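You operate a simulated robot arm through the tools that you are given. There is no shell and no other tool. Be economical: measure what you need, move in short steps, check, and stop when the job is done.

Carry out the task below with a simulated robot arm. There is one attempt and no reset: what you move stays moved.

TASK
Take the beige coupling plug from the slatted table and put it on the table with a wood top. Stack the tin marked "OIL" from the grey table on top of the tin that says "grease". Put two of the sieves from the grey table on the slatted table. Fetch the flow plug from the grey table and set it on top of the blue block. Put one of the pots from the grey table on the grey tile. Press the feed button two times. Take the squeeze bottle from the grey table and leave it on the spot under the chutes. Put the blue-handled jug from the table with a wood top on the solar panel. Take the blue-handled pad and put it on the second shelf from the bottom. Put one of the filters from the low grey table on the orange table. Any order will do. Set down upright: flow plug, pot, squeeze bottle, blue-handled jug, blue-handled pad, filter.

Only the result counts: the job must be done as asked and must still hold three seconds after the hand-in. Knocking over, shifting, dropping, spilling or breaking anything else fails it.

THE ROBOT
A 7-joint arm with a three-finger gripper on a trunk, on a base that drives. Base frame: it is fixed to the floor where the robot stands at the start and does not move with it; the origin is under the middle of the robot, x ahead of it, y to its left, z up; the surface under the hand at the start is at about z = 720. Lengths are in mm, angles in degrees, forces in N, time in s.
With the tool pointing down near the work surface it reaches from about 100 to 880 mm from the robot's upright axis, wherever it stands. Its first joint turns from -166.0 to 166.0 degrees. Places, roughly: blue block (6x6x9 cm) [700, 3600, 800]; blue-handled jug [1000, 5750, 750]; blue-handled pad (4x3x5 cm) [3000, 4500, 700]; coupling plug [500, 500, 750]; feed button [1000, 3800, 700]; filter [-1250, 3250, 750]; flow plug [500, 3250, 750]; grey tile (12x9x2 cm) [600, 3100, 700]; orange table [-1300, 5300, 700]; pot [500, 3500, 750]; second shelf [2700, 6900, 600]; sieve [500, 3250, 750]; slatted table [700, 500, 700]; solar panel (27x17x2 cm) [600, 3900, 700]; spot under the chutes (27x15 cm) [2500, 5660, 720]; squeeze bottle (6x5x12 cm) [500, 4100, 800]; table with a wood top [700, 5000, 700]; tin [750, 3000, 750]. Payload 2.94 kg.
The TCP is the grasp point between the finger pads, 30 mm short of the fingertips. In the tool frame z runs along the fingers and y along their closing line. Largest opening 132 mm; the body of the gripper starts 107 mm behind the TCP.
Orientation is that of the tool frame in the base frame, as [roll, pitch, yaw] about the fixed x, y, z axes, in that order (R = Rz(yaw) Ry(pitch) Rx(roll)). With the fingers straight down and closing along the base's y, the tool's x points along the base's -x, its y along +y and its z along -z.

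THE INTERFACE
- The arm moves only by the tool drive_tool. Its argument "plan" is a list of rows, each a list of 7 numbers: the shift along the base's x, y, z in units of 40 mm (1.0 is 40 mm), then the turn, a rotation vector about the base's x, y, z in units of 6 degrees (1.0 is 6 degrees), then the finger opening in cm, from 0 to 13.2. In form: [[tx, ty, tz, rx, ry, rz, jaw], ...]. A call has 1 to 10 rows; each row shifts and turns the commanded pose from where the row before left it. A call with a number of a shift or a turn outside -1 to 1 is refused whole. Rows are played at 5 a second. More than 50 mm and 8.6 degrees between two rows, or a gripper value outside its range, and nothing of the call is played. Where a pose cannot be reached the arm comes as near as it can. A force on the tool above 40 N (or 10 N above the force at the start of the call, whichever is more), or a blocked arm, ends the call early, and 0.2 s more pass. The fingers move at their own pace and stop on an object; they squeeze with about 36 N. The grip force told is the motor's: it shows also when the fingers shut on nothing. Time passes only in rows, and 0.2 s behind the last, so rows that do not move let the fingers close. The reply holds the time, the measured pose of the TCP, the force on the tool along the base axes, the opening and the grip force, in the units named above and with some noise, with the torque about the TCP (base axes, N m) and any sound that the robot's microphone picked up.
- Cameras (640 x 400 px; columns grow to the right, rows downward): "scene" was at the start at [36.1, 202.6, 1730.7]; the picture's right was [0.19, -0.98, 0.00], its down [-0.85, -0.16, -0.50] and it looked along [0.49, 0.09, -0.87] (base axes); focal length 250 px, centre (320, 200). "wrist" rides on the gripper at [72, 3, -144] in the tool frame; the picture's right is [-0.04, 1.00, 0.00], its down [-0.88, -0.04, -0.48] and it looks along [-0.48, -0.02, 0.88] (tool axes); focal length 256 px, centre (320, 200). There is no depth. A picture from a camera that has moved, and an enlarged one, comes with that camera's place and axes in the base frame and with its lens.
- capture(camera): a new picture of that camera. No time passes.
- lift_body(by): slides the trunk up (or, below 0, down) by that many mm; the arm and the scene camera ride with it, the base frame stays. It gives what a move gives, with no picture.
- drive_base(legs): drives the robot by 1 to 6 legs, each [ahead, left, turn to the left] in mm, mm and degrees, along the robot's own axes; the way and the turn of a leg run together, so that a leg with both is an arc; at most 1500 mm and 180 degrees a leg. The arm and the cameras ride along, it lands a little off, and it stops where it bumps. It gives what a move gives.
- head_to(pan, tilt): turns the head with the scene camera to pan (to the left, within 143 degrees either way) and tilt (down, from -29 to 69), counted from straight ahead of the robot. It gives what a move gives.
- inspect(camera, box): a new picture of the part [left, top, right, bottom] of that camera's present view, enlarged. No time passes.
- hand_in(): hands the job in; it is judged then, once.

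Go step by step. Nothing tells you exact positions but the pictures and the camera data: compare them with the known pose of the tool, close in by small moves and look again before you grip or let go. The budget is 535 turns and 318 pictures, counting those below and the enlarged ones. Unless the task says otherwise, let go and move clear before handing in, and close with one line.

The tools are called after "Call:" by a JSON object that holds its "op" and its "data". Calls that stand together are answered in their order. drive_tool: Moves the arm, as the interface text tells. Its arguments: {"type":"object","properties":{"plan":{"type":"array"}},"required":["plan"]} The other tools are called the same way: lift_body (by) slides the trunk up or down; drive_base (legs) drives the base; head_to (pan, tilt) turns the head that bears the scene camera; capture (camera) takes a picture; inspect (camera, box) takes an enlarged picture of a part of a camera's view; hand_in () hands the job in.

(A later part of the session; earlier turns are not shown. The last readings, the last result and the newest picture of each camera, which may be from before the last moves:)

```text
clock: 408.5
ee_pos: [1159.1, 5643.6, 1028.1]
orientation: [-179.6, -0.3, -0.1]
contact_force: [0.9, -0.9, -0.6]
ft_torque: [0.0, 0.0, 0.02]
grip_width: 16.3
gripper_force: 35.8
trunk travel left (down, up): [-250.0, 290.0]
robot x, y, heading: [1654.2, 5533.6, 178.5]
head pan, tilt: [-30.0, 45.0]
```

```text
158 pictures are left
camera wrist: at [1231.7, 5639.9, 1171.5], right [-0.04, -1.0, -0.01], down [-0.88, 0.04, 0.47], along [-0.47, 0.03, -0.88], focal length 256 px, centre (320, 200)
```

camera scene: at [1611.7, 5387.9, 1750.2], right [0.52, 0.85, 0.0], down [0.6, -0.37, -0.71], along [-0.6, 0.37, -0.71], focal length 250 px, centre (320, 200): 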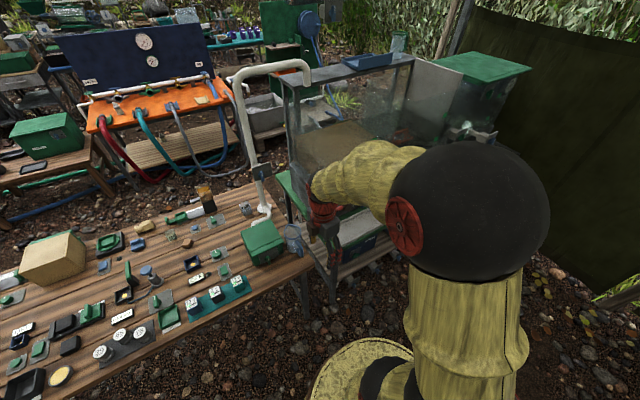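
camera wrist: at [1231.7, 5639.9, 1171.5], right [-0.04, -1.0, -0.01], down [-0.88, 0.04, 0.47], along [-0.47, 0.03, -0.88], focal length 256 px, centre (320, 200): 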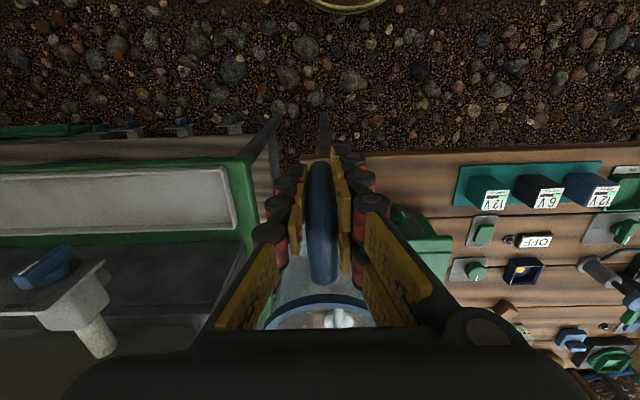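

Call:
{"op": "drive_base", "data": {"legs": [[0, 900, 1.3], [0, 900, 0]]}}

Call:
{"op": "head_to", "data": {"pan": 0, "tilt": 42}}

Call:
{"op": "capture", "data": {"camera": "scene"}}

Call:
{"op": "capture", "data": {"camera": "wrist"}}

```text
clock: 417.6
ee_pos: [1162.5, 3808.8, 1027.6]
orientation: [-179.6, -0.4, 2.3]
contact_force: [0.6, 0.1, -1.3]
ft_torque: [0.0, -0.05, -0.02]
grip_width: 15.7
gripper_force: 36.2
trunk travel left (down, up): [-250.0, 290.0]
robot x, y, heading: [1660.3, 3720.4, -178.6]
head pan, tilt: [-30.0, 45.0]
```

```text
clock: 418.6
ee_pos: [1161.9, 3808.5, 1027.3]
orientation: [-179.5, -0.3, 2.3]
contact_force: [0.7, -0.9, -0.6]
ft_torque: [0.0, -0.06, 0.01]
grip_width: 15.8
gripper_force: 36.0
trunk travel left (down, up): [-250.0, 290.0]
robot x, y, heading: [1663.6, 3720.5, -179.3]
head pan, tilt: [0.0, 42.0]
```

```text
157 pictures are left
camera scene: at [1613.4, 3531.3, 1754.5], right [-0.02, 1.0, 0.0], down [0.67, 0.01, -0.74], along [-0.74, -0.01, -0.67], focal length 250 px, centre (320, 200)
```

scene: 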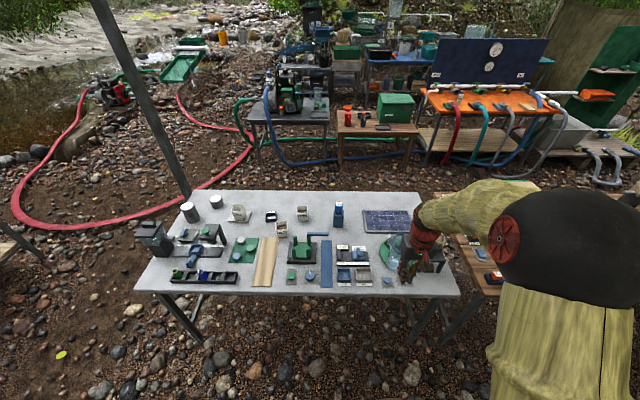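

```text
156 pictures are left
camera wrist: at [1235.3, 3808.5, 1171.3], right [0.0, -1.0, -0.01], down [-0.88, 0.0, 0.47], along [-0.47, 0.01, -0.88], focal length 256 px, centre (320, 200)
```

wrist: 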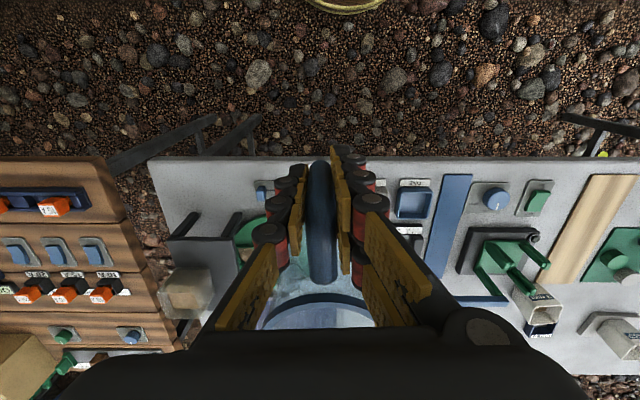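

Call:
{"op": "inspect", "data": {"camera": "scene", "box": [320, 180, 480, 300]}}

```text
3.33 times, centred on (400, 240) of scene
camera zoom: at [1613.4, 3531.3, 1754.5], right [-0.02, 1.0, 0.0], down [0.67, 0.01, -0.74], along [-0.74, -0.01, -0.67], focal length 833 px, centre (53, 67)
```

zoom: 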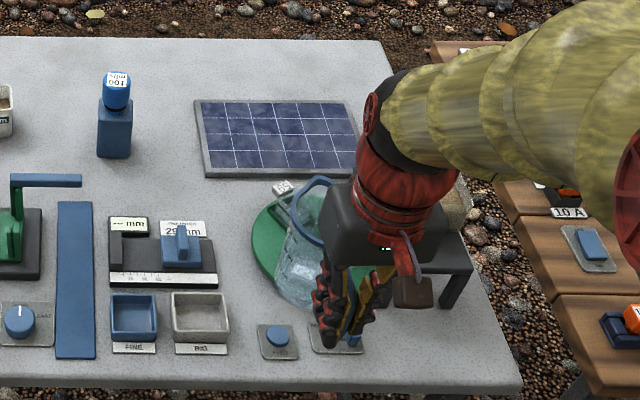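

Call:
{"op": "drive_base", "data": {"legs": [[230, 0, -0.7]]}}

Call:
{"op": "drive_tool", "data": {"plan": [[-0.8, 0.2, 0, 0, 0, 0, 1], [-0.8, 0.3, 0, 0, 0, 0, 1], [-0.8, 0.3, 0, 0, 0, 0, 1], [-0.8, 0.3, 0, 0, 0, 0, 1], [-0.8, 0.3, 0, 0, 0, 0, 1], [0, 0, 0, 0, 0, 0, 1]]}}

Call:
{"op": "capture", "data": {"camera": "wrist"}}

Call:
{"op": "inspect", "data": {"camera": "scene", "box": [320, 180, 480, 300]}}

```text
clock: 420.3
ee_pos: [931.4, 3813.0, 1028.1]
orientation: [-179.6, -0.3, 1.7]
contact_force: [0.7, 0.3, -0.3]
ft_torque: [-0.01, -0.05, -0.01]
grip_width: 15.8
gripper_force: 35.7
trunk travel left (down, up): [-250.0, 290.0]
robot x, y, heading: [1431.4, 3718.5, -179.5]
head pan, tilt: [0.0, 42.0]
```

```text
clock: 421.7
ee_pos: [772.0, 3868.2, 1027.4]
orientation: [-179.5, -0.3, 1.8]
contact_force: [0.2, 0.0, -1.1]
ft_torque: [0.01, -0.06, -0.02]
grip_width: 15.6
gripper_force: 35.4
trunk travel left (down, up): [-250.0, 290.0]
robot x, y, heading: [1433.7, 3718.4, -179.7]
head pan, tilt: [0.0, 42.0]
```

```text
154 pictures are left
camera wrist: at [844.2, 3867.2, 1170.5], right [-0.01, -1.0, -0.01], down [-0.88, 0.01, 0.47], along [-0.47, 0.01, -0.88], focal length 256 px, centre (320, 200)
```

wrist: 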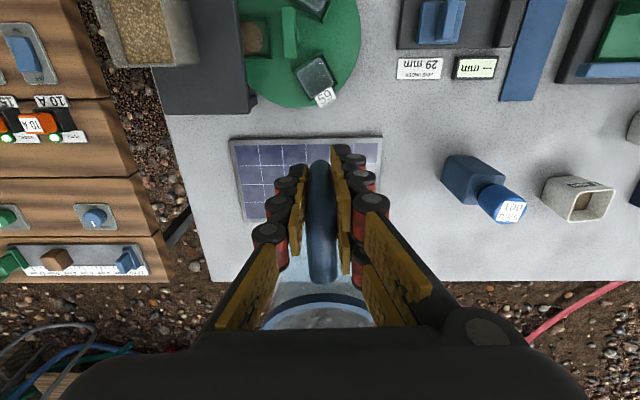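

```text
3.33 times, centred on (400, 240) of scene
camera zoom: at [1379.4, 3528.9, 1754.5], right [-0.01, 1.0, 0.0], down [0.67, 0.01, -0.74], along [-0.74, -0.01, -0.67], focal length 833 px, centre (53, 67)
```

zoom: 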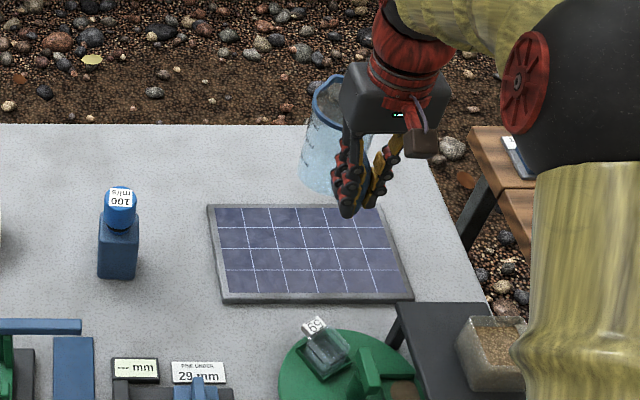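

Call:
{"op": "drive_tool", "data": {"plan": [[-0.65, 0.25, 0, 0, 0, 0, 1], [-0.6, 0.25, 0, 0, 0, 0, 1], [0, 0, -1, 0, 0, 0, 1], [0, 0, -1, 0, 0, 0, 1], [0, 0, -1, 0, 0, 0, 1], [0, 0, -1, 0, 0, 0, 1], [0, 0, -0.6, 0, 0, 0, 1], [0, 0, 0, 0, 0, 0, 1]]}}

Call:
{"op": "capture", "data": {"camera": "wrist"}}

Call:
{"op": "inspect", "data": {"camera": "scene", "box": [340, 180, 460, 280]}}

```text
clock: 423.5
ee_pos: [720.2, 3886.5, 842.9]
orientation: [-179.7, -0.3, 1.7]
contact_force: [0.3, 0.2, -1.0]
ft_torque: [0.03, -0.06, -0.01]
grip_width: 15.6
gripper_force: 36.0
trunk travel left (down, up): [-250.0, 290.0]
robot x, y, heading: [1432.8, 3718.2, -179.3]
head pan, tilt: [0.0, 42.0]
```

```text
152 pictures are left
camera wrist: at [793.7, 3885.3, 986.9], right [-0.01, -1.0, -0.01], down [-0.88, 0.01, 0.47], along [-0.47, 0.01, -0.88], focal length 256 px, centre (320, 200)
```

wrist: 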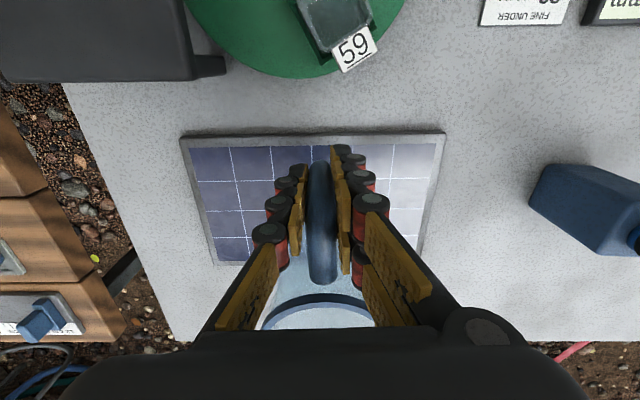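

```text
4.00 times, centred on (400, 230) of scene
camera zoom: at [1379.5, 3528.9, 1754.5], right [-0.01, 1.0, 0.0], down [0.67, 0.01, -0.74], along [-0.74, -0.01, -0.67], focal length 1000 px, centre (0, 80)
```

zoom: 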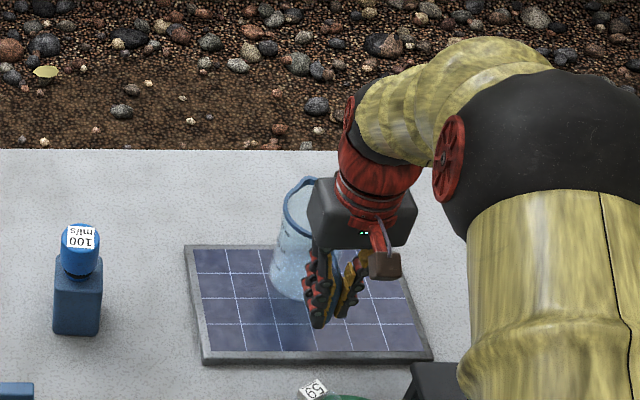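

Call:
{"op": "drive_tool", "data": {"plan": [[0, 0, -0.4, 0, 0, 0, 1], [0, 0, -0.15, 0, 0, 0, 1], [0, 0, -0.1, 0, 0, 0, 1], [0, 0, -0.07, 0, 0, 0, 1], [0, 0, 0, 0, 0, 0, 1]]}}

```text
clock: 424.7
ee_pos: [721.0, 3887.1, 814.3]
orientation: [-179.5, -0.2, 1.7]
contact_force: [0.2, 0.0, 0.1]
ft_torque: [0.02, -0.05, -0.02]
grip_width: 15.8
gripper_force: 36.1
trunk travel left (down, up): [-250.0, 290.0]
robot x, y, heading: [1433.1, 3718.0, -179.5]
head pan, tilt: [0.0, 42.0]
```

Call:
{"op": "drive_tool", "data": {"plan": [[0, 0, -0.06, 0, 0, 0, 1], [0, 0, -0.05, 0, 0, 0, 1], [0, 0, 0, 0, 0, 0, 1]]}}

```text
clock: 425.5
ee_pos: [721.4, 3887.0, 810.8]
orientation: [-179.6, -0.3, 1.7]
contact_force: [-0.5, -0.7, -0.3]
ft_torque: [0.0, -0.02, 0.05]
grip_width: 15.7
gripper_force: 35.8
trunk travel left (down, up): [-250.0, 290.0]
robot x, y, heading: [1434.7, 3719.7, -179.7]
head pan, tilt: [0.0, 42.0]
```

Call:
{"op": "drive_tool", "data": {"plan": [[0, 0, -0.05, 0, 0, 0, 1], [0, 0, -0.05, 0, 0, 0, 1], [0, 0, 0, 0, 0, 0, 1]]}}

Call:
{"op": "inspect", "data": {"camera": "scene", "box": [360, 210, 440, 270]}}

```text
clock: 426.3
ee_pos: [721.2, 3887.2, 809.0]
orientation: [-179.4, -0.1, 1.7]
contact_force: [2.7, 0.0, 12.6]
ft_torque: [-0.11, 1.0, 0.01]
grip_width: 15.6
gripper_force: 36.4
trunk travel left (down, up): [-250.0, 290.0]
robot x, y, heading: [1432.1, 3721.8, -179.6]
head pan, tilt: [0.0, 42.0]
```

```text
6.67 times, centred on (400, 240) of scene
camera zoom: at [1381.1, 3528.6, 1754.6], right [-0.01, 1.0, 0.0], down [0.67, 0.01, -0.74], along [-0.74, -0.01, -0.67], focal length 1666 px, centre (-213, -67)
```

zoom: 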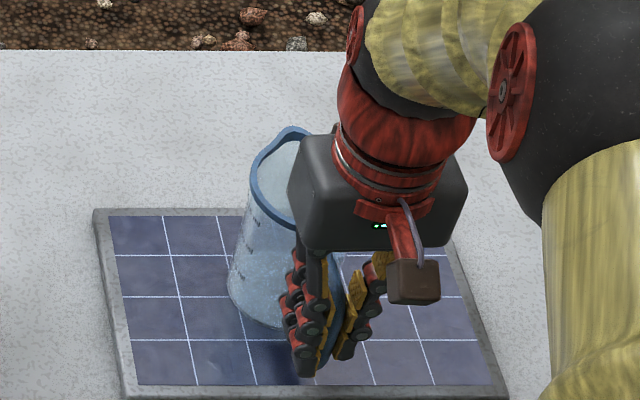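

Jug is on the panel. Ease and open.

Call:
{"op": "drive_tool", "data": {"plan": [[0, 0, 0.07, 0, 0, 0, 1.6], [0, 0, 0, 0, 0, 0, 2], [0, 0, 0, 0, 0, 0, 3], [0, 0, 0, 0, 0, 0, 5], [0, 0, 0, 0, 0, 0, 6], [0, 0, 0.8, 0, 0, 0, 6], [0, 0, 1, 0, 0, 0, 6], [0, 0, 1, 0, 0, 0, 6], [0, 0, 1, 0, 0, 0, 6], [0, 0, 1, 0, 0, 0, 6]]}}

Call:
{"op": "inspect", "data": {"camera": "scene", "box": [340, 190, 460, 280]}}

Call:
{"op": "capture", "data": {"camera": "wrist"}}

```text
clock: 428.5
ee_pos: [723.4, 3886.8, 1000.5]
orientation: [-179.6, -0.2, 1.7]
contact_force: [0.7, -0.3, 0.3]
ft_torque: [0.0, 0.02, 0.01]
grip_width: 60.2
gripper_force: 0.0
trunk travel left (down, up): [-250.0, 290.0]
robot x, y, heading: [1430.7, 3719.2, -179.8]
head pan, tilt: [0.0, 42.0]
```

```text
4.44 times, centred on (400, 235) of scene
camera zoom: at [1380.1, 3528.7, 1754.5], right [-0.01, 1.0, 0.0], down [0.67, 0.01, -0.74], along [-0.74, -0.01, -0.67], focal length 1111 px, centre (-36, 44)
```

zoom: 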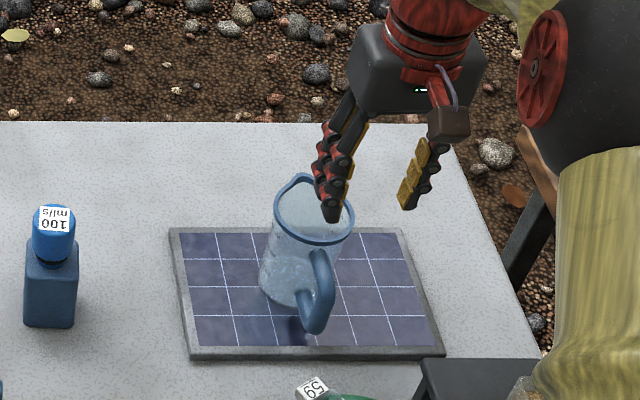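

```text
148 pictures are left
camera wrist: at [796.4, 3886.4, 1143.5], right [-0.01, -1.0, -0.01], down [-0.88, 0.01, 0.47], along [-0.47, 0.01, -0.88], focal length 256 px, centre (320, 200)
```

wrist: 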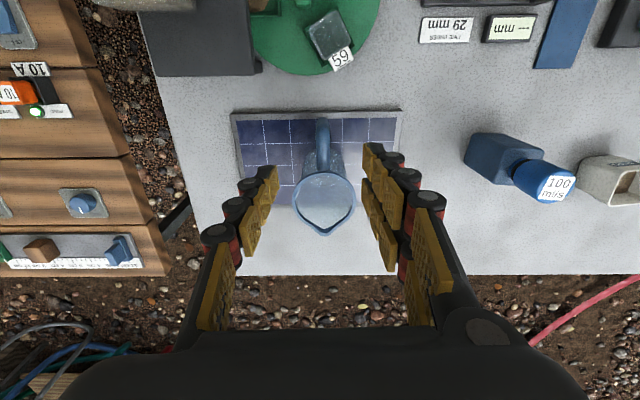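

The jug stands on the panel. Last: the pad. Retract and drive round behind the bench (south end).

Call:
{"op": "drive_tool", "data": {"plan": [[0.3, 0, 0.8, 0, 0, 0, 6], [0.95, -0.2, 0, 0, 0, 0, 6], [0.95, -0.2, 0, 0, 0, 0, 6], [0.95, -0.2, 0, 0, 0, 0, 6], [0.95, -0.2, 0, 0, 0, 0, 6], [0.95, -0.2, 0, 0, 0, 0, 6], [0.95, -0.2, 0, 0, 0, 0, 6], [0.95, -0.2, 0, 0, 0, 0, 6], [0.95, -0.2, 0, 0, 0, 0, 6]]}}

Call:
{"op": "drive_base", "data": {"legs": [[-240, 0, 0], [0, 1000, 0], [0, 900, 0]]}}

Call:
{"op": "head_to", "data": {"pan": 143, "tilt": 15}}

Call:
{"op": "capture", "data": {"camera": "scene"}}

```text
clock: 430.5
ee_pos: [1038.5, 3824.9, 1033.3]
orientation: [-179.6, -0.3, 1.7]
contact_force: [0.2, -0.5, 0.1]
ft_torque: [0.0, 0.03, -0.05]
grip_width: 60.2
gripper_force: 0.0
trunk travel left (down, up): [-250.0, 290.0]
robot x, y, heading: [1433.9, 3719.3, -179.8]
head pan, tilt: [0.0, 42.0]
```

```text
clock: 441.3
ee_pos: [1299.5, 1930.2, 1032.7]
orientation: [-179.6, -0.3, 2.9]
contact_force: [-0.3, 0.5, 0.2]
ft_torque: [-0.02, -0.03, 0.01]
grip_width: 60.0
gripper_force: 0.0
trunk travel left (down, up): [-250.0, 290.0]
robot x, y, heading: [1700.6, 1836.4, -178.5]
head pan, tilt: [0.0, 42.0]
```

```text
clock: 443.6
ee_pos: [1301.7, 1931.5, 1033.9]
orientation: [-179.5, -0.3, 2.8]
contact_force: [0.0, 0.5, -0.4]
ft_torque: [0.03, 0.02, 0.0]
grip_width: 60.3
gripper_force: 0.0
trunk travel left (down, up): [-250.0, 290.0]
robot x, y, heading: [1698.4, 1834.9, -178.4]
head pan, tilt: [143.0, 15.0]
```

```text
147 pictures are left
camera scene: at [1808.9, 1591.3, 1797.0], right [-0.58, -0.82, 0.0], down [-0.21, 0.15, -0.97], along [0.79, -0.56, -0.26], focal length 250 px, centre (320, 200)
```

scene: 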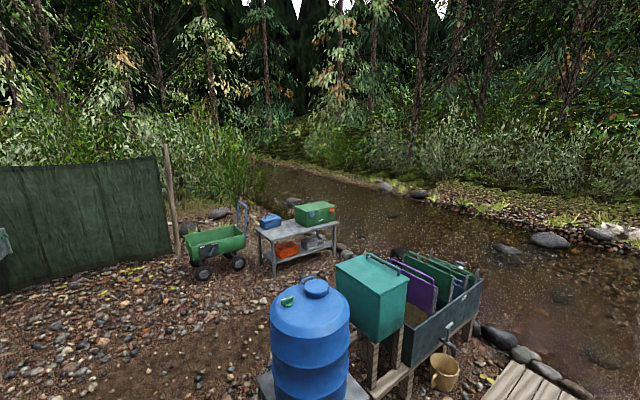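

Call:
{"op": "drive_base", "data": {"legs": [[-50, -80, -1.6], [-1000, 0, 0], [-1000, 0, 0]]}}

Call:
{"op": "head_to", "data": {"pan": -75, "tilt": 20}}

Call:
{"op": "capture", "data": {"camera": "scene"}}

```text
clock: 454.2
ee_pos: [3339.2, 2011.9, 1033.0]
orientation: [-179.5, -0.3, 0.6]
contact_force: [0.3, -0.1, 0.7]
ft_torque: [0.01, -0.01, -0.04]
grip_width: 60.2
gripper_force: 0.1
trunk travel left (down, up): [-250.0, 290.0]
robot x, y, heading: [3730.3, 1899.7, 179.6]
head pan, tilt: [143.0, 15.0]
```

```text
clock: 457.4
ee_pos: [3337.2, 2012.1, 1032.5]
orientation: [-179.6, -0.3, 0.7]
contact_force: [0.2, -0.3, -0.2]
ft_torque: [-0.02, -0.01, 0.02]
grip_width: 60.2
gripper_force: 0.0
trunk travel left (down, up): [-250.0, 290.0]
robot x, y, heading: [3729.4, 1902.8, 179.5]
head pan, tilt: [-75.0, 20.0]
```

```text
146 pictures are left
camera scene: at [3735.8, 1800.7, 1788.9], right [0.97, 0.25, 0.0], down [0.09, -0.33, -0.94], along [-0.23, 0.91, -0.34], focal length 250 px, centre (320, 200)
```

scene: 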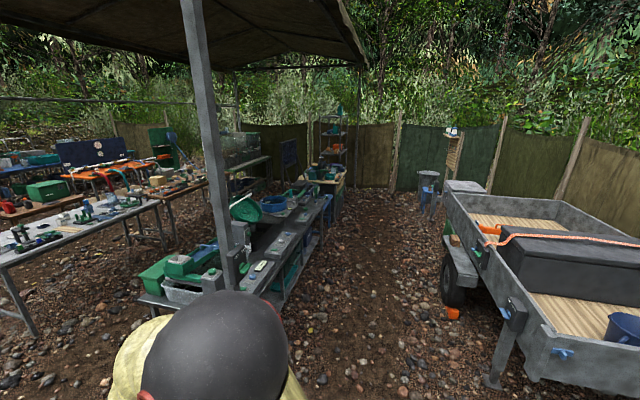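

Call:
{"op": "drive_base", "data": {"legs": [[-110, -50, 0.4], [0, -1300, 0], [0, -1200, 0]]}}

Call:
{"op": "head_to", "data": {"pan": 0, "tilt": 42}}

Call:
{"op": "capture", "data": {"camera": "scene"}}

```text
clock: 470.4
ee_pos: [3475.8, 4573.2, 1033.0]
orientation: [-179.6, -0.2, -0.2]
contact_force: [0.8, 0.6, -0.4]
ft_torque: [0.03, -0.01, -0.01]
grip_width: 60.0
gripper_force: 0.0
trunk travel left (down, up): [-250.0, 290.0]
robot x, y, heading: [3867.3, 4453.2, 178.6]
head pan, tilt: [-75.0, 20.0]
```

```text
clock: 471.9
ee_pos: [3476.5, 4573.5, 1034.0]
orientation: [-179.6, -0.3, -0.2]
contact_force: [-0.1, -0.1, -1.2]
ft_torque: [-0.01, 0.0, 0.0]
grip_width: 60.1
gripper_force: 0.0
trunk travel left (down, up): [-250.0, 290.0]
robot x, y, heading: [3867.5, 4460.1, 178.3]
head pan, tilt: [0.0, 42.0]
```

```text
145 pictures are left
camera scene: at [3809.4, 4267.0, 1754.5], right [0.03, 1.0, 0.0], down [0.67, -0.02, -0.74], along [-0.74, 0.02, -0.67], focal length 250 px, centre (320, 200)
```

scene: 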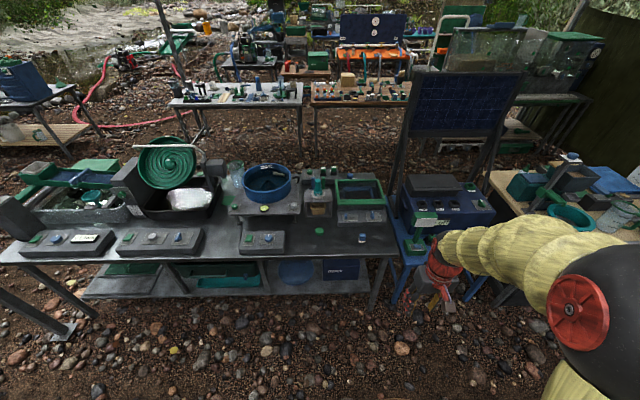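

Call:
{"op": "inspect", "data": {"camera": "scene", "box": [300, 170, 420, 270]}}

```text
4.00 times, centred on (360, 220) of scene
camera zoom: at [3809.4, 4267.0, 1754.5], right [0.03, 1.0, 0.0], down [0.67, -0.02, -0.74], along [-0.74, 0.02, -0.67], focal length 1000 px, centre (160, 120)
```

zoom: 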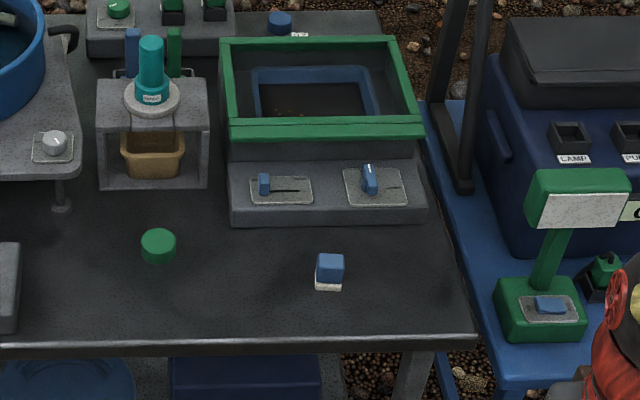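

The pad is near [2985, 4509]. For the shelf I need a forward-tilted tool, so I'll grasp it with the tool tilted 36° forward. Move closer first.

Call:
{"op": "drive_base", "data": {"legs": [[180, 0, 1.5]]}}

Call:
{"op": "drive_tool", "data": {"plan": [[-0.5, -0.2, 0, 0, 1, 0, 8], [-0.5, -0.2, 0, 0, 1, 0, 8], [-0.5, -0.2, 0, 0, 1, 0, 8], [-0.5, -0.2, 0, 0, 1, 0, 8], [-0.5, -0.2, 0, 0, 1, 0, 8], [-0.5, -0.2, 0, 0, 1, 0, 8], [-0.5, -0.2, 0, 0, 0, 0, 8], [0, 0, 0, 0, 0, 0, 8]]}}

Call:
{"op": "capture", "data": {"camera": "wrist"}}

```text
clock: 473.4
ee_pos: [3293.2, 4565.9, 1033.0]
orientation: [-179.5, -0.3, 1.2]
contact_force: [-1.0, -0.3, -0.3]
ft_torque: [0.02, -0.06, 0.03]
grip_width: 60.0
gripper_force: 0.0
trunk travel left (down, up): [-250.0, 290.0]
robot x, y, heading: [3689.2, 4457.8, 179.8]
head pan, tilt: [0.0, 42.0]
```

```text
clock: 475.2
ee_pos: [3156.2, 4508.4, 1033.0]
orientation: [-178.7, 35.7, 1.6]
contact_force: [-0.4, 0.2, -0.3]
ft_torque: [-0.02, -0.01, 0.0]
grip_width: 80.1
gripper_force: 0.1
trunk travel left (down, up): [-250.0, 290.0]
robot x, y, heading: [3687.2, 4457.5, 179.9]
head pan, tilt: [0.0, 42.0]
```

```text
143 pictures are left
camera wrist: at [3298.2, 4506.3, 1106.9], right [-0.02, -1.0, 0.01], down [-0.44, 0.02, 0.9], along [-0.9, 0.02, -0.44], focal length 256 px, centre (320, 200)
```

wrist: 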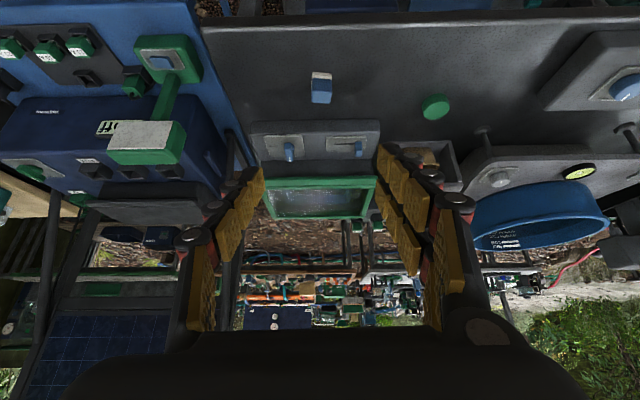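

Call:
{"op": "drive_tool", "data": {"plan": [[-0.58, 0, -0.95, 0, 0, 0, 8], [-0.58, 0, -0.95, 0, 0, 0, 8], [-0.58, 0, -0.95, 0, 0, 0, 8], [-0.58, 0, -0.95, 0, 0, 0, 8], [-0.58, 0, -0.95, 0, 0, 0, 8], [0, 0, 0, 0, 0, 0, 8]]}}

Call:
{"op": "capture", "data": {"camera": "wrist"}}

Call:
{"op": "inspect", "data": {"camera": "scene", "box": [300, 170, 460, 300]}}

```text
clock: 476.6
ee_pos: [3036.6, 4508.6, 837.3]
orientation: [-178.6, 35.6, 1.5]
contact_force: [-0.2, -0.6, 0.3]
ft_torque: [0.0, -0.01, -0.01]
grip_width: 79.7
gripper_force: 0.0
trunk travel left (down, up): [-250.0, 290.0]
robot x, y, heading: [3690.7, 4459.8, 180.0]
head pan, tilt: [0.0, 42.0]
```

```text
142 pictures are left
camera wrist: at [3181.4, 4506.4, 912.5], right [-0.02, -1.0, 0.01], down [-0.44, 0.02, 0.9], along [-0.9, 0.02, -0.44], focal length 256 px, centre (320, 200)
```

wrist: 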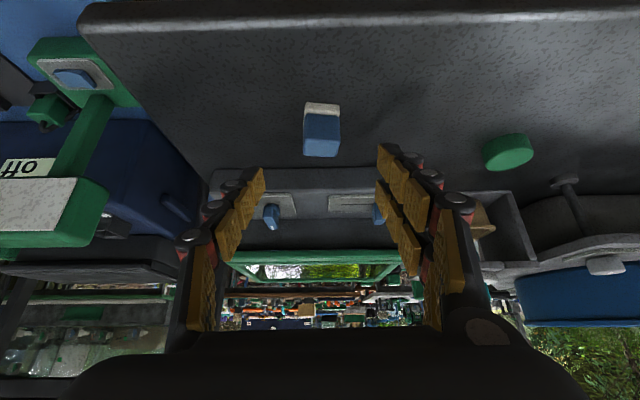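

```text
3.08 times, centred on (380, 235) of scene
camera zoom: at [3633.9, 4267.9, 1754.5], right [0.0, 1.0, 0.0], down [0.67, 0.0, -0.74], along [-0.74, 0.0, -0.67], focal length 769 px, centre (135, 92)
```

zoom: 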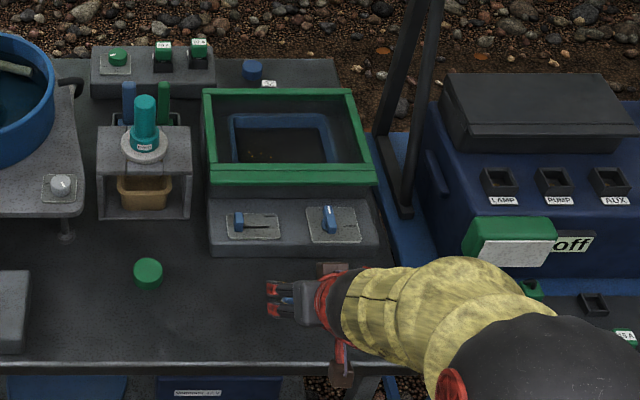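

Call:
{"op": "drive_tool", "data": {"plan": [[-0.5, 0, -0.8, 0, 0, 0, 8], [-0.4, 0, -0.7, 0, 0, 0, 8], [0, 0, 0, 0, 0, 0, 8]]}}

Call:
{"op": "capture", "data": {"camera": "wrist"}}

```text
clock: 477.4
ee_pos: [3002.8, 4509.4, 780.6]
orientation: [-178.8, 35.7, 1.5]
contact_force: [-0.3, -0.3, -0.8]
ft_torque: [0.01, 0.01, 0.01]
grip_width: 80.0
gripper_force: 0.0
trunk travel left (down, up): [-250.0, 290.0]
robot x, y, heading: [3688.1, 4459.3, 180.0]
head pan, tilt: [0.0, 42.0]
```

```text
140 pictures are left
camera wrist: at [3146.7, 4507.5, 854.9], right [-0.02, -1.0, 0.01], down [-0.44, 0.02, 0.9], along [-0.9, 0.02, -0.44], focal length 256 px, centre (320, 200)
```

wrist: 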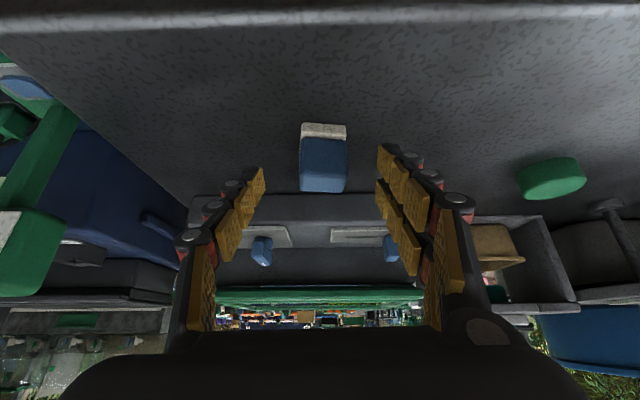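

Call:
{"op": "drive_tool", "data": {"plan": [[-0.32, 0, -0.3, 0, 0, 0, 8], [0, 0, -0.25, 0, 0, 0, 8], [0, 0, 0, 0, 0, 0, 5], [0, 0, 0, 0, 0, 0, 3], [0, 0, 0, 0, 0, 0, 2], [0, 0, 0, 0, 0, 0, 2], [0, 0, 0, 0, 0, 0, 2]]}}

Call:
{"op": "capture", "data": {"camera": "wrist"}}

```text
clock: 479.0
ee_pos: [2989.1, 4509.8, 760.1]
orientation: [-178.7, 35.7, 1.5]
contact_force: [-0.9, -0.2, 0.3]
ft_torque: [-0.02, 0.0, -0.02]
grip_width: 33.2
gripper_force: 27.3
trunk travel left (down, up): [-250.0, 290.0]
robot x, y, heading: [3690.4, 4456.0, 180.0]
head pan, tilt: [0.0, 42.0]
```

```text
139 pictures are left
camera wrist: at [3133.2, 4507.3, 834.1], right [-0.02, -1.0, 0.01], down [-0.44, 0.02, 0.9], along [-0.9, 0.02, -0.44], focal length 256 px, centre (320, 200)
```

wrist: 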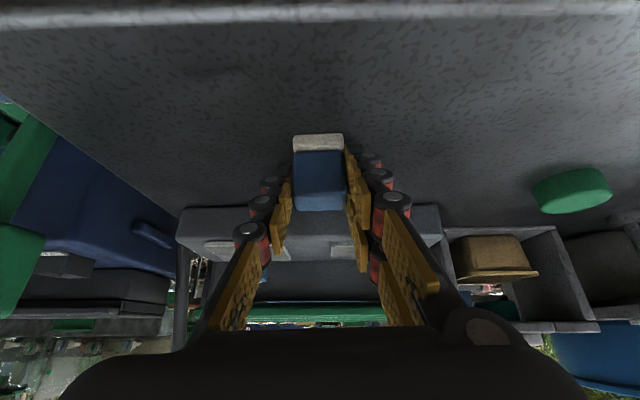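

Gripped (33 mm). Lift back up along the approach.

Call:
{"op": "drive_tool", "data": {"plan": [[0, 0, 0.3, 0, 0, 0, 2], [0.3, 0, 0.9, 0, 0, 0, 2], [0.5, 0, 0.9, 0, 0, 0, 2], [0.5, 0, 0.9, 0, 0, 0, 2], [0.5, 0, 0.9, 0, 0, 0, 2], [0.5, 0, 0.9, 0, 0, 0, 2], [0.5, 0, 0.9, 0, 0, 0, 2], [0.9, 0, 0, 0, 0, 0, 2], [0.9, 0, 0, 0, 0, 0, 2]]}}

Call:
{"op": "capture", "data": {"camera": "wrist"}}

Call:
{"op": "head_to", "data": {"pan": -70, "tilt": 25}}

Call:
{"op": "capture", "data": {"camera": "scene"}}

```text
clock: 481.0
ee_pos: [3174.0, 4508.3, 987.4]
orientation: [-178.7, 35.7, 1.5]
contact_force: [-0.9, 0.6, -0.2]
ft_torque: [0.0, -0.02, 0.0]
grip_width: 32.6
gripper_force: 36.1
trunk travel left (down, up): [-250.0, 290.0]
robot x, y, heading: [3685.4, 4457.7, 179.9]
head pan, tilt: [0.0, 42.0]
```

```text
138 pictures are left
camera wrist: at [3318.9, 4506.1, 1061.7], right [-0.02, -1.0, 0.01], down [-0.44, 0.02, 0.9], along [-0.9, 0.02, -0.44], focal length 256 px, centre (320, 200)
```

wrist: 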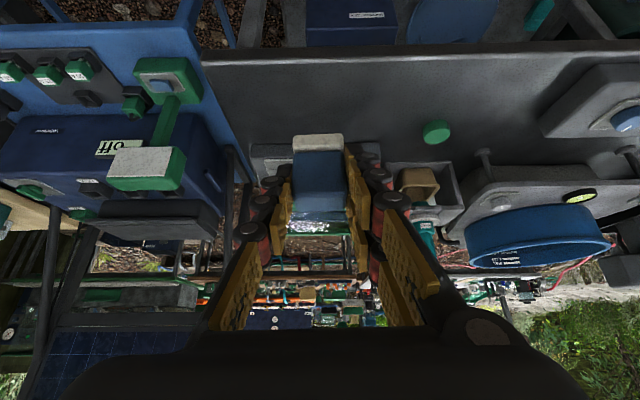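

```text
clock: 482.4
ee_pos: [3174.6, 4508.0, 987.2]
orientation: [-178.7, 35.7, 1.5]
contact_force: [0.2, 0.1, 0.1]
ft_torque: [0.0, 0.0, 0.0]
grip_width: 32.9
gripper_force: 35.9
trunk travel left (down, up): [-250.0, 290.0]
robot x, y, heading: [3689.1, 4455.6, 180.0]
head pan, tilt: [-70.0, 25.0]
```

```text
137 pictures are left
camera scene: at [3686.6, 4354.4, 1780.8], right [0.94, 0.34, 0.0], down [0.14, -0.4, -0.91], along [-0.31, 0.85, -0.42], focal length 250 px, centre (320, 200)
```

scene: 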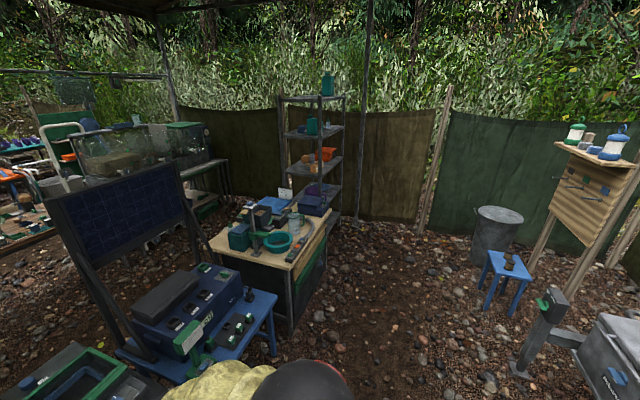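

Call:
{"op": "inspect", "data": {"camera": "scene", "box": [260, 60, 370, 230]}}

```text
2.35 times, centred on (315, 145) of scene
camera zoom: at [3686.6, 4354.4, 1780.8], right [0.94, 0.34, 0.0], down [0.14, -0.4, -0.91], along [-0.31, 0.85, -0.42], focal length 588 px, centre (332, 329)
```

zoom: 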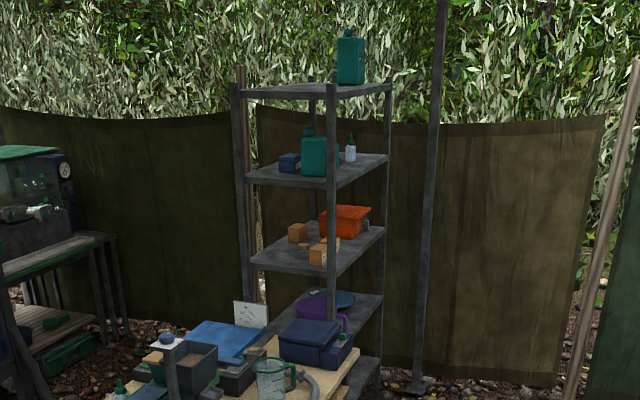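

The shelf's +x side is open and reachable from here. Retract the tool a bit and drive north along this side.

Call:
{"op": "drive_tool", "data": {"plan": [[0.9, 0, 0.4, 0, 0, 0, 2], [0.9, 0, 0.4, 0, 0, 0, 2], [0.9, 0, 0, 0, 0, 0, 2], [0.4, 0, 0, 0, 0, 0, 2], [0, 0, 0, 0, 0, 0, 2]]}}

Call:
{"op": "drive_base", "data": {"legs": [[-130, 0, 0], [0, -1200, 0], [0, -1000, 0]]}}

Call:
{"op": "head_to", "data": {"pan": 0, "tilt": 40}}

Call:
{"op": "capture", "data": {"camera": "scene"}}

```text
clock: 483.6
ee_pos: [3298.2, 4510.9, 1022.0]
orientation: [-178.7, 35.7, 1.5]
contact_force: [-0.8, -0.5, 0.3]
ft_torque: [0.0, -0.01, 0.0]
grip_width: 32.7
gripper_force: 36.2
trunk travel left (down, up): [-250.0, 290.0]
robot x, y, heading: [3688.3, 4460.6, 180.1]
head pan, tilt: [-70.0, 25.0]
```

```text
clock: 495.4
ee_pos: [3393.4, 6695.1, 1021.5]
orientation: [-178.8, 35.7, 3.0]
contact_force: [-0.1, 0.0, -0.2]
ft_torque: [0.0, 0.02, -0.01]
grip_width: 32.9
gripper_force: 36.1
trunk travel left (down, up): [-250.0, 290.0]
robot x, y, heading: [3780.0, 6653.1, -178.5]
head pan, tilt: [-70.0, 25.0]
```

```text
clock: 496.8
ee_pos: [3391.7, 6695.4, 1022.1]
orientation: [-178.7, 35.7, 3.1]
contact_force: [-0.4, 0.6, -0.1]
ft_torque: [-0.03, 0.0, -0.03]
grip_width: 32.6
gripper_force: 35.3
trunk travel left (down, up): [-250.0, 290.0]
robot x, y, heading: [3780.3, 6653.2, -178.4]
head pan, tilt: [0.0, 40.0]
```

```text
135 pictures are left
camera scene: at [3733.6, 6461.8, 1757.5], right [-0.03, 1.0, 0.0], down [0.64, 0.02, -0.77], along [-0.77, -0.02, -0.64], focal length 250 px, centre (320, 200)
```

scene: 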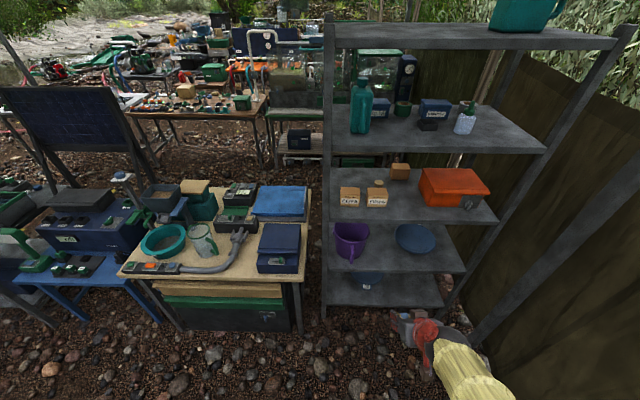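

The second shelf (z≈600) has a free front spot near [2880, 6825], between the purple bucket and the blue bowl. Align the base.

Call:
{"op": "drive_base", "data": {"legs": [[190, -130, -1.6]]}}

Call:
{"op": "capture", "data": {"camera": "scene"}}

Call:
{"op": "capture", "data": {"camera": "wrist"}}

```text
clock: 498.5
ee_pos: [3198.6, 6833.4, 1020.9]
orientation: [-178.7, 35.8, 1.3]
contact_force: [0.2, 0.2, 0.5]
ft_torque: [0.0, 0.03, -0.01]
grip_width: 32.8
gripper_force: 36.3
trunk travel left (down, up): [-250.0, 290.0]
robot x, y, heading: [3588.3, 6782.8, 179.9]
head pan, tilt: [0.0, 40.0]
```

```text
134 pictures are left
camera scene: at [3533.5, 6590.8, 1757.5], right [0.0, 1.0, 0.0], down [0.64, 0.0, -0.77], along [-0.77, 0.0, -0.64], focal length 250 px, centre (320, 200)
```

scene: 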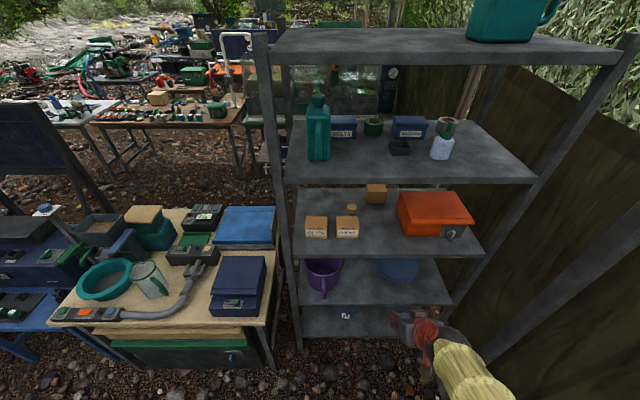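

```text
133 pictures are left
camera wrist: at [3343.0, 6831.7, 1095.6], right [-0.02, -1.0, 0.01], down [-0.44, 0.02, 0.9], along [-0.9, 0.02, -0.44], focal length 256 px, centre (320, 200)
```

wrist: 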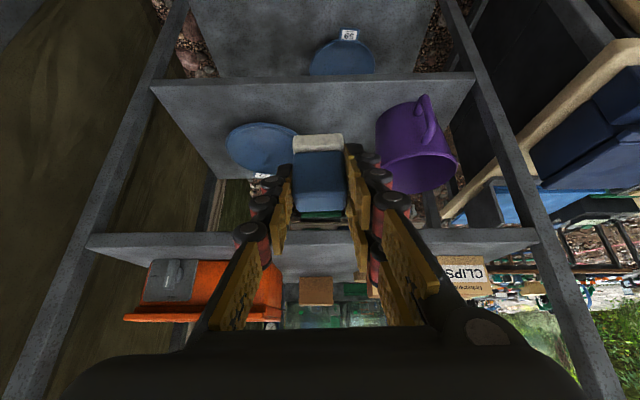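

Call:
{"op": "drive_tool", "data": {"plan": [[-0.5, -0.05, -1, 0, 0, 0, 2], [-0.5, -0.05, -1, 0, 0, 0, 2], [-0.5, -0.05, -1, 0, 0, 0, 2], [-0.5, -0.05, -1, 0, 0, 0, 2], [-0.5, -0.05, -1, 0, 0, 0, 2], [-0.5, -0.05, -1, 0, 0, 0, 2], [0, 0, 0, 0, 0, 0, 2]]}}

Call:
{"op": "capture", "data": {"camera": "wrist"}}

Call:
{"op": "capture", "data": {"camera": "scene"}}

```text
clock: 500.1
ee_pos: [3081.1, 6827.6, 793.3]
orientation: [180.0, 35.3, 0.9]
contact_force: [-0.8, 0.8, -0.7]
ft_torque: [-0.02, 0.01, -0.01]
grip_width: 32.7
gripper_force: 35.6
out of reach, approached as far as the arm can: row 3, 6
trunk travel left (down, up): [-250.0, 290.0]
robot x, y, heading: [3587.6, 6783.9, 179.9]
head pan, tilt: [0.0, 40.0]
```

```text
132 pictures are left
camera wrist: at [3224.9, 6826.7, 868.1], right [-0.02, -1.0, 0.02], down [-0.44, 0.03, 0.9], along [-0.9, 0.01, -0.44], focal length 256 px, centre (320, 200)
```

wrist: 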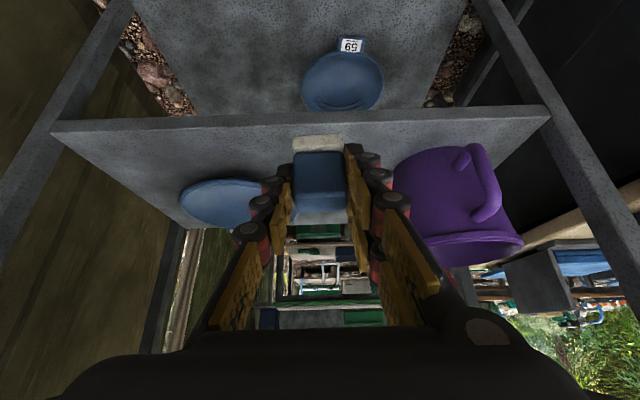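

```text
131 pictures are left
camera scene: at [3532.9, 6590.9, 1757.5], right [0.0, 1.0, 0.0], down [0.64, 0.0, -0.77], along [-0.77, 0.0, -0.64], focal length 250 px, centre (320, 200)
```

scene: 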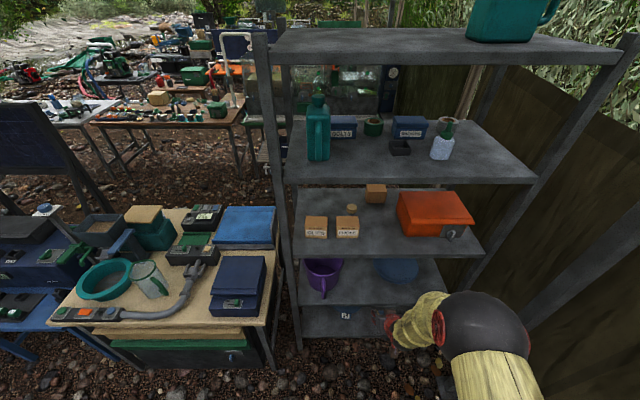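

Slightly cramped; lower the trunk by 110 mm instead of folding the arm further (the pad is still outside the shelf).

Call:
{"op": "lift_body", "data": {"by": -110}}

Call:
{"op": "capture", "data": {"camera": "wrist"}}

```text
clock: 501.5
ee_pos: [3082.3, 6827.4, 683.6]
orientation: [-179.9, 35.4, 0.8]
contact_force: [0.0, 0.6, -0.7]
ft_torque: [0.0, -0.02, 0.0]
grip_width: 33.0
gripper_force: 36.3
trunk travel left (down, up): [-140.0, 400.0]
robot x, y, heading: [3588.7, 6777.8, 179.8]
head pan, tilt: [0.0, 40.0]
```

```text
130 pictures are left
camera wrist: at [3225.3, 6826.6, 758.9], right [-0.02, -1.0, 0.02], down [-0.44, 0.03, 0.9], along [-0.9, 0.01, -0.44], focal length 256 px, centre (320, 200)
```

wrist: 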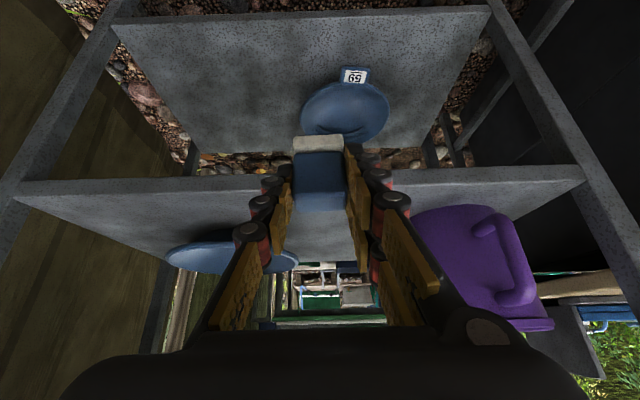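

Call:
{"op": "drive_tool", "data": {"plan": [[-0.8, -0.03, 0, 0, 0, 0, 2], [-0.8, -0.03, 0, 0, 0, 0, 2], [-0.8, -0.03, 0, 0, 0, 0, 2], [-0.8, -0.03, 0, 0, 0, 0, 2], [-0.8, -0.03, 0, 0, 0, 0, 2], [0, 0, 0, 0, 0, 0, 2]]}}

Call:
{"op": "capture", "data": {"camera": "wrist"}}

Call:
{"op": "inspect", "data": {"camera": "scene", "box": [280, 180, 500, 340]}}

```text
clock: 502.9
ee_pos: [2920.4, 6820.0, 681.7]
orientation: [-179.8, 35.4, 0.8]
contact_force: [-0.6, 0.4, -0.5]
ft_torque: [0.0, -0.01, -0.01]
grip_width: 32.7
gripper_force: 36.0
trunk travel left (down, up): [-140.0, 400.0]
robot x, y, heading: [3590.1, 6780.6, 180.0]
head pan, tilt: [0.0, 40.0]
```

```text
129 pictures are left
camera wrist: at [3064.8, 6820.1, 757.2], right [-0.02, -1.0, 0.02], down [-0.44, 0.03, 0.9], along [-0.9, 0.01, -0.44], focal length 256 px, centre (320, 200)
```

wrist: 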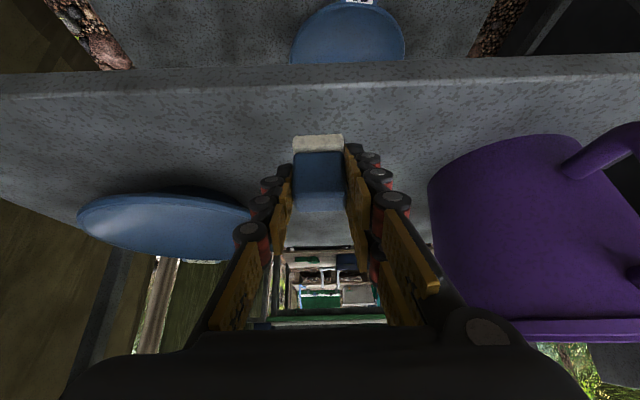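

```text
2.50 times, centred on (390, 260) of scene
camera zoom: at [3533.0, 6590.7, 1647.4], right [0.0, 1.0, 0.0], down [0.64, 0.0, -0.77], along [-0.77, 0.0, -0.64], focal length 625 px, centre (145, 50)
```

zoom: 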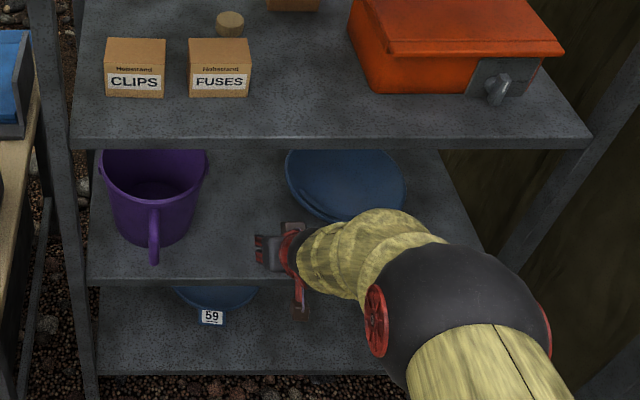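

Call:
{"op": "drive_tool", "data": {"plan": [[-0.6, 0, 0, 0, 0, 0, 2], [-0.55, 0, 0, 0, 0, 0, 2], [0, 0, -0.4, 0, 0, 0, 2], [0, 0, -0.2, 0, 0, 0, 2], [0, 0, 0, 0, 0, 0, 2]]}}

Call:
{"op": "capture", "data": {"camera": "wrist"}}

```text
clock: 504.1
ee_pos: [2875.8, 6821.5, 660.3]
orientation: [-180.0, 35.4, 0.9]
contact_force: [0.4, -0.4, 0.2]
ft_torque: [0.01, 0.04, -0.04]
grip_width: 32.9
gripper_force: 36.0
trunk travel left (down, up): [-140.0, 400.0]
robot x, y, heading: [3589.2, 6784.9, 180.0]
head pan, tilt: [0.0, 40.0]
```

```text
127 pictures are left
camera wrist: at [3019.5, 6819.9, 735.1], right [-0.02, -1.0, 0.02], down [-0.44, 0.03, 0.9], along [-0.9, 0.01, -0.44], focal length 256 px, centre (320, 200)
```

wrist: 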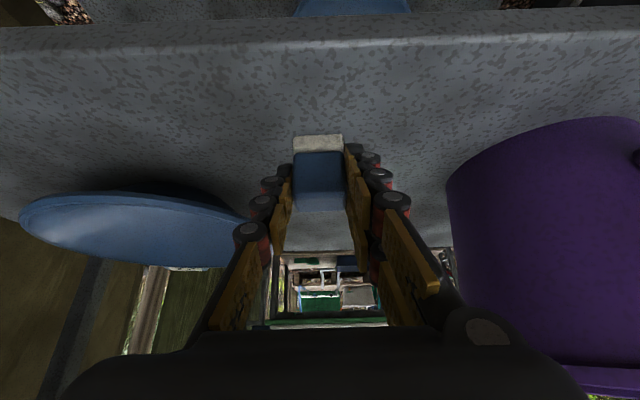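

Call:
{"op": "drive_tool", "data": {"plan": [[0, 0, -0.12, 0, 0, 0, 2], [0, 0, -0.08, 0, 0, 0, 2], [0, 0, -0.06, 0, 0, 0, 2], [0, 0, 0, 0, 0, 0, 2]]}}

```text
clock: 505.1
ee_pos: [2875.9, 6821.9, 649.8]
orientation: [-179.9, 35.4, 0.9]
contact_force: [-0.6, -0.3, 0.1]
ft_torque: [-0.02, 0.01, 0.01]
grip_width: 32.7
gripper_force: 36.0
trunk travel left (down, up): [-140.0, 400.0]
robot x, y, heading: [3590.2, 6783.0, 179.9]
head pan, tilt: [0.0, 40.0]
```

Call:
{"op": "drive_tool", "data": {"plan": [[0, 0, -0.06, 0, 0, 0, 2], [0, 0, -0.06, 0, 0, 0, 2], [0, 0, -0.06, 0, 0, 0, 2], [0, 0, 0, 0, 0, 0, 2]]}}

```text
clock: 506.1
ee_pos: [2876.6, 6820.9, 642.5]
orientation: [180.0, 35.4, 0.7]
contact_force: [0.2, 0.0, 0.6]
ft_torque: [0.02, 0.0, 0.01]
grip_width: 32.5
gripper_force: 36.4
trunk travel left (down, up): [-140.0, 400.0]
robot x, y, heading: [3586.7, 6779.7, 180.1]
head pan, tilt: [0.0, 40.0]
```

Call:
{"op": "drive_tool", "data": {"plan": [[0, 0, -0.05, 0, 0, 0, 2], [0, 0, -0.05, 0, 0, 0, 2], [0, 0, -0.03, 0, 0, 0, 2], [0, 0, 0, 0, 0, 0, 2]]}}

Call:
{"op": "capture", "data": {"camera": "wrist"}}

```text
clock: 507.1
ee_pos: [2874.9, 6822.0, 638.4]
orientation: [-179.9, 35.5, 0.9]
contact_force: [1.0, 0.0, 10.5]
ft_torque: [0.02, -0.01, -0.02]
grip_width: 32.7
gripper_force: 36.3
trunk travel left (down, up): [-140.0, 400.0]
robot x, y, heading: [3591.3, 6783.2, 179.9]
head pan, tilt: [0.0, 40.0]
```

```text
126 pictures are left
camera wrist: at [3018.6, 6820.6, 713.8], right [-0.02, -1.0, 0.02], down [-0.44, 0.03, 0.9], along [-0.9, 0.01, -0.44], focal length 256 px, centre (320, 200)
```

wrist: 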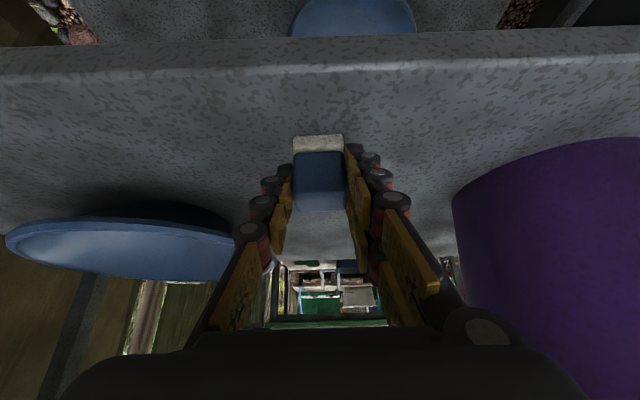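

Contact on the shelf. Ease slightly, open, and withdraw back along the tool axis.

Call:
{"op": "drive_tool", "data": {"plan": [[0, 0, 0.03, 0, 0, 0, 3.2], [0, 0, 0, 0, 0, 0, 4], [0, 0, 0, 0, 0, 0, 5.5], [0, 0, 0, 0, 0, 0, 7], [0, 0, 0, 0, 0, 0, 7], [0.3, 0, 0.42, 0, 0, 0, 7], [0.6, 0, 0.5, 0, 0, 0, 7], [0.8, 0, 0.3, 0, 0, 0, 7], [0.9, 0, 0, 0, 0, 0, 7], [0.9, 0, 0, 0, 0, 0, 7]]}}

Call:
{"op": "capture", "data": {"camera": "wrist"}}

```text
clock: 509.3
ee_pos: [3018.4, 6820.7, 687.8]
orientation: [-179.9, 35.4, 0.9]
contact_force: [0.3, -0.9, 0.5]
ft_torque: [0.0, -0.03, -0.01]
grip_width: 70.0
gripper_force: 0.0
trunk travel left (down, up): [-140.0, 400.0]
robot x, y, heading: [3588.0, 6779.3, 179.9]
head pan, tilt: [0.0, 40.0]
```

```text
125 pictures are left
camera wrist: at [3161.6, 6820.0, 762.8], right [-0.02, -1.0, 0.02], down [-0.44, 0.03, 0.9], along [-0.9, 0.01, -0.44], focal length 256 px, centre (320, 200)
```

wrist: 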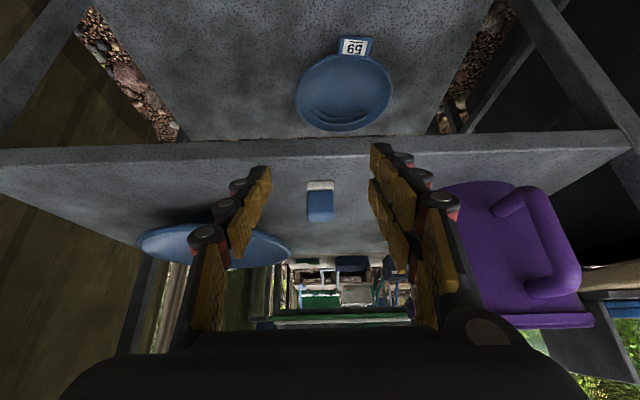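

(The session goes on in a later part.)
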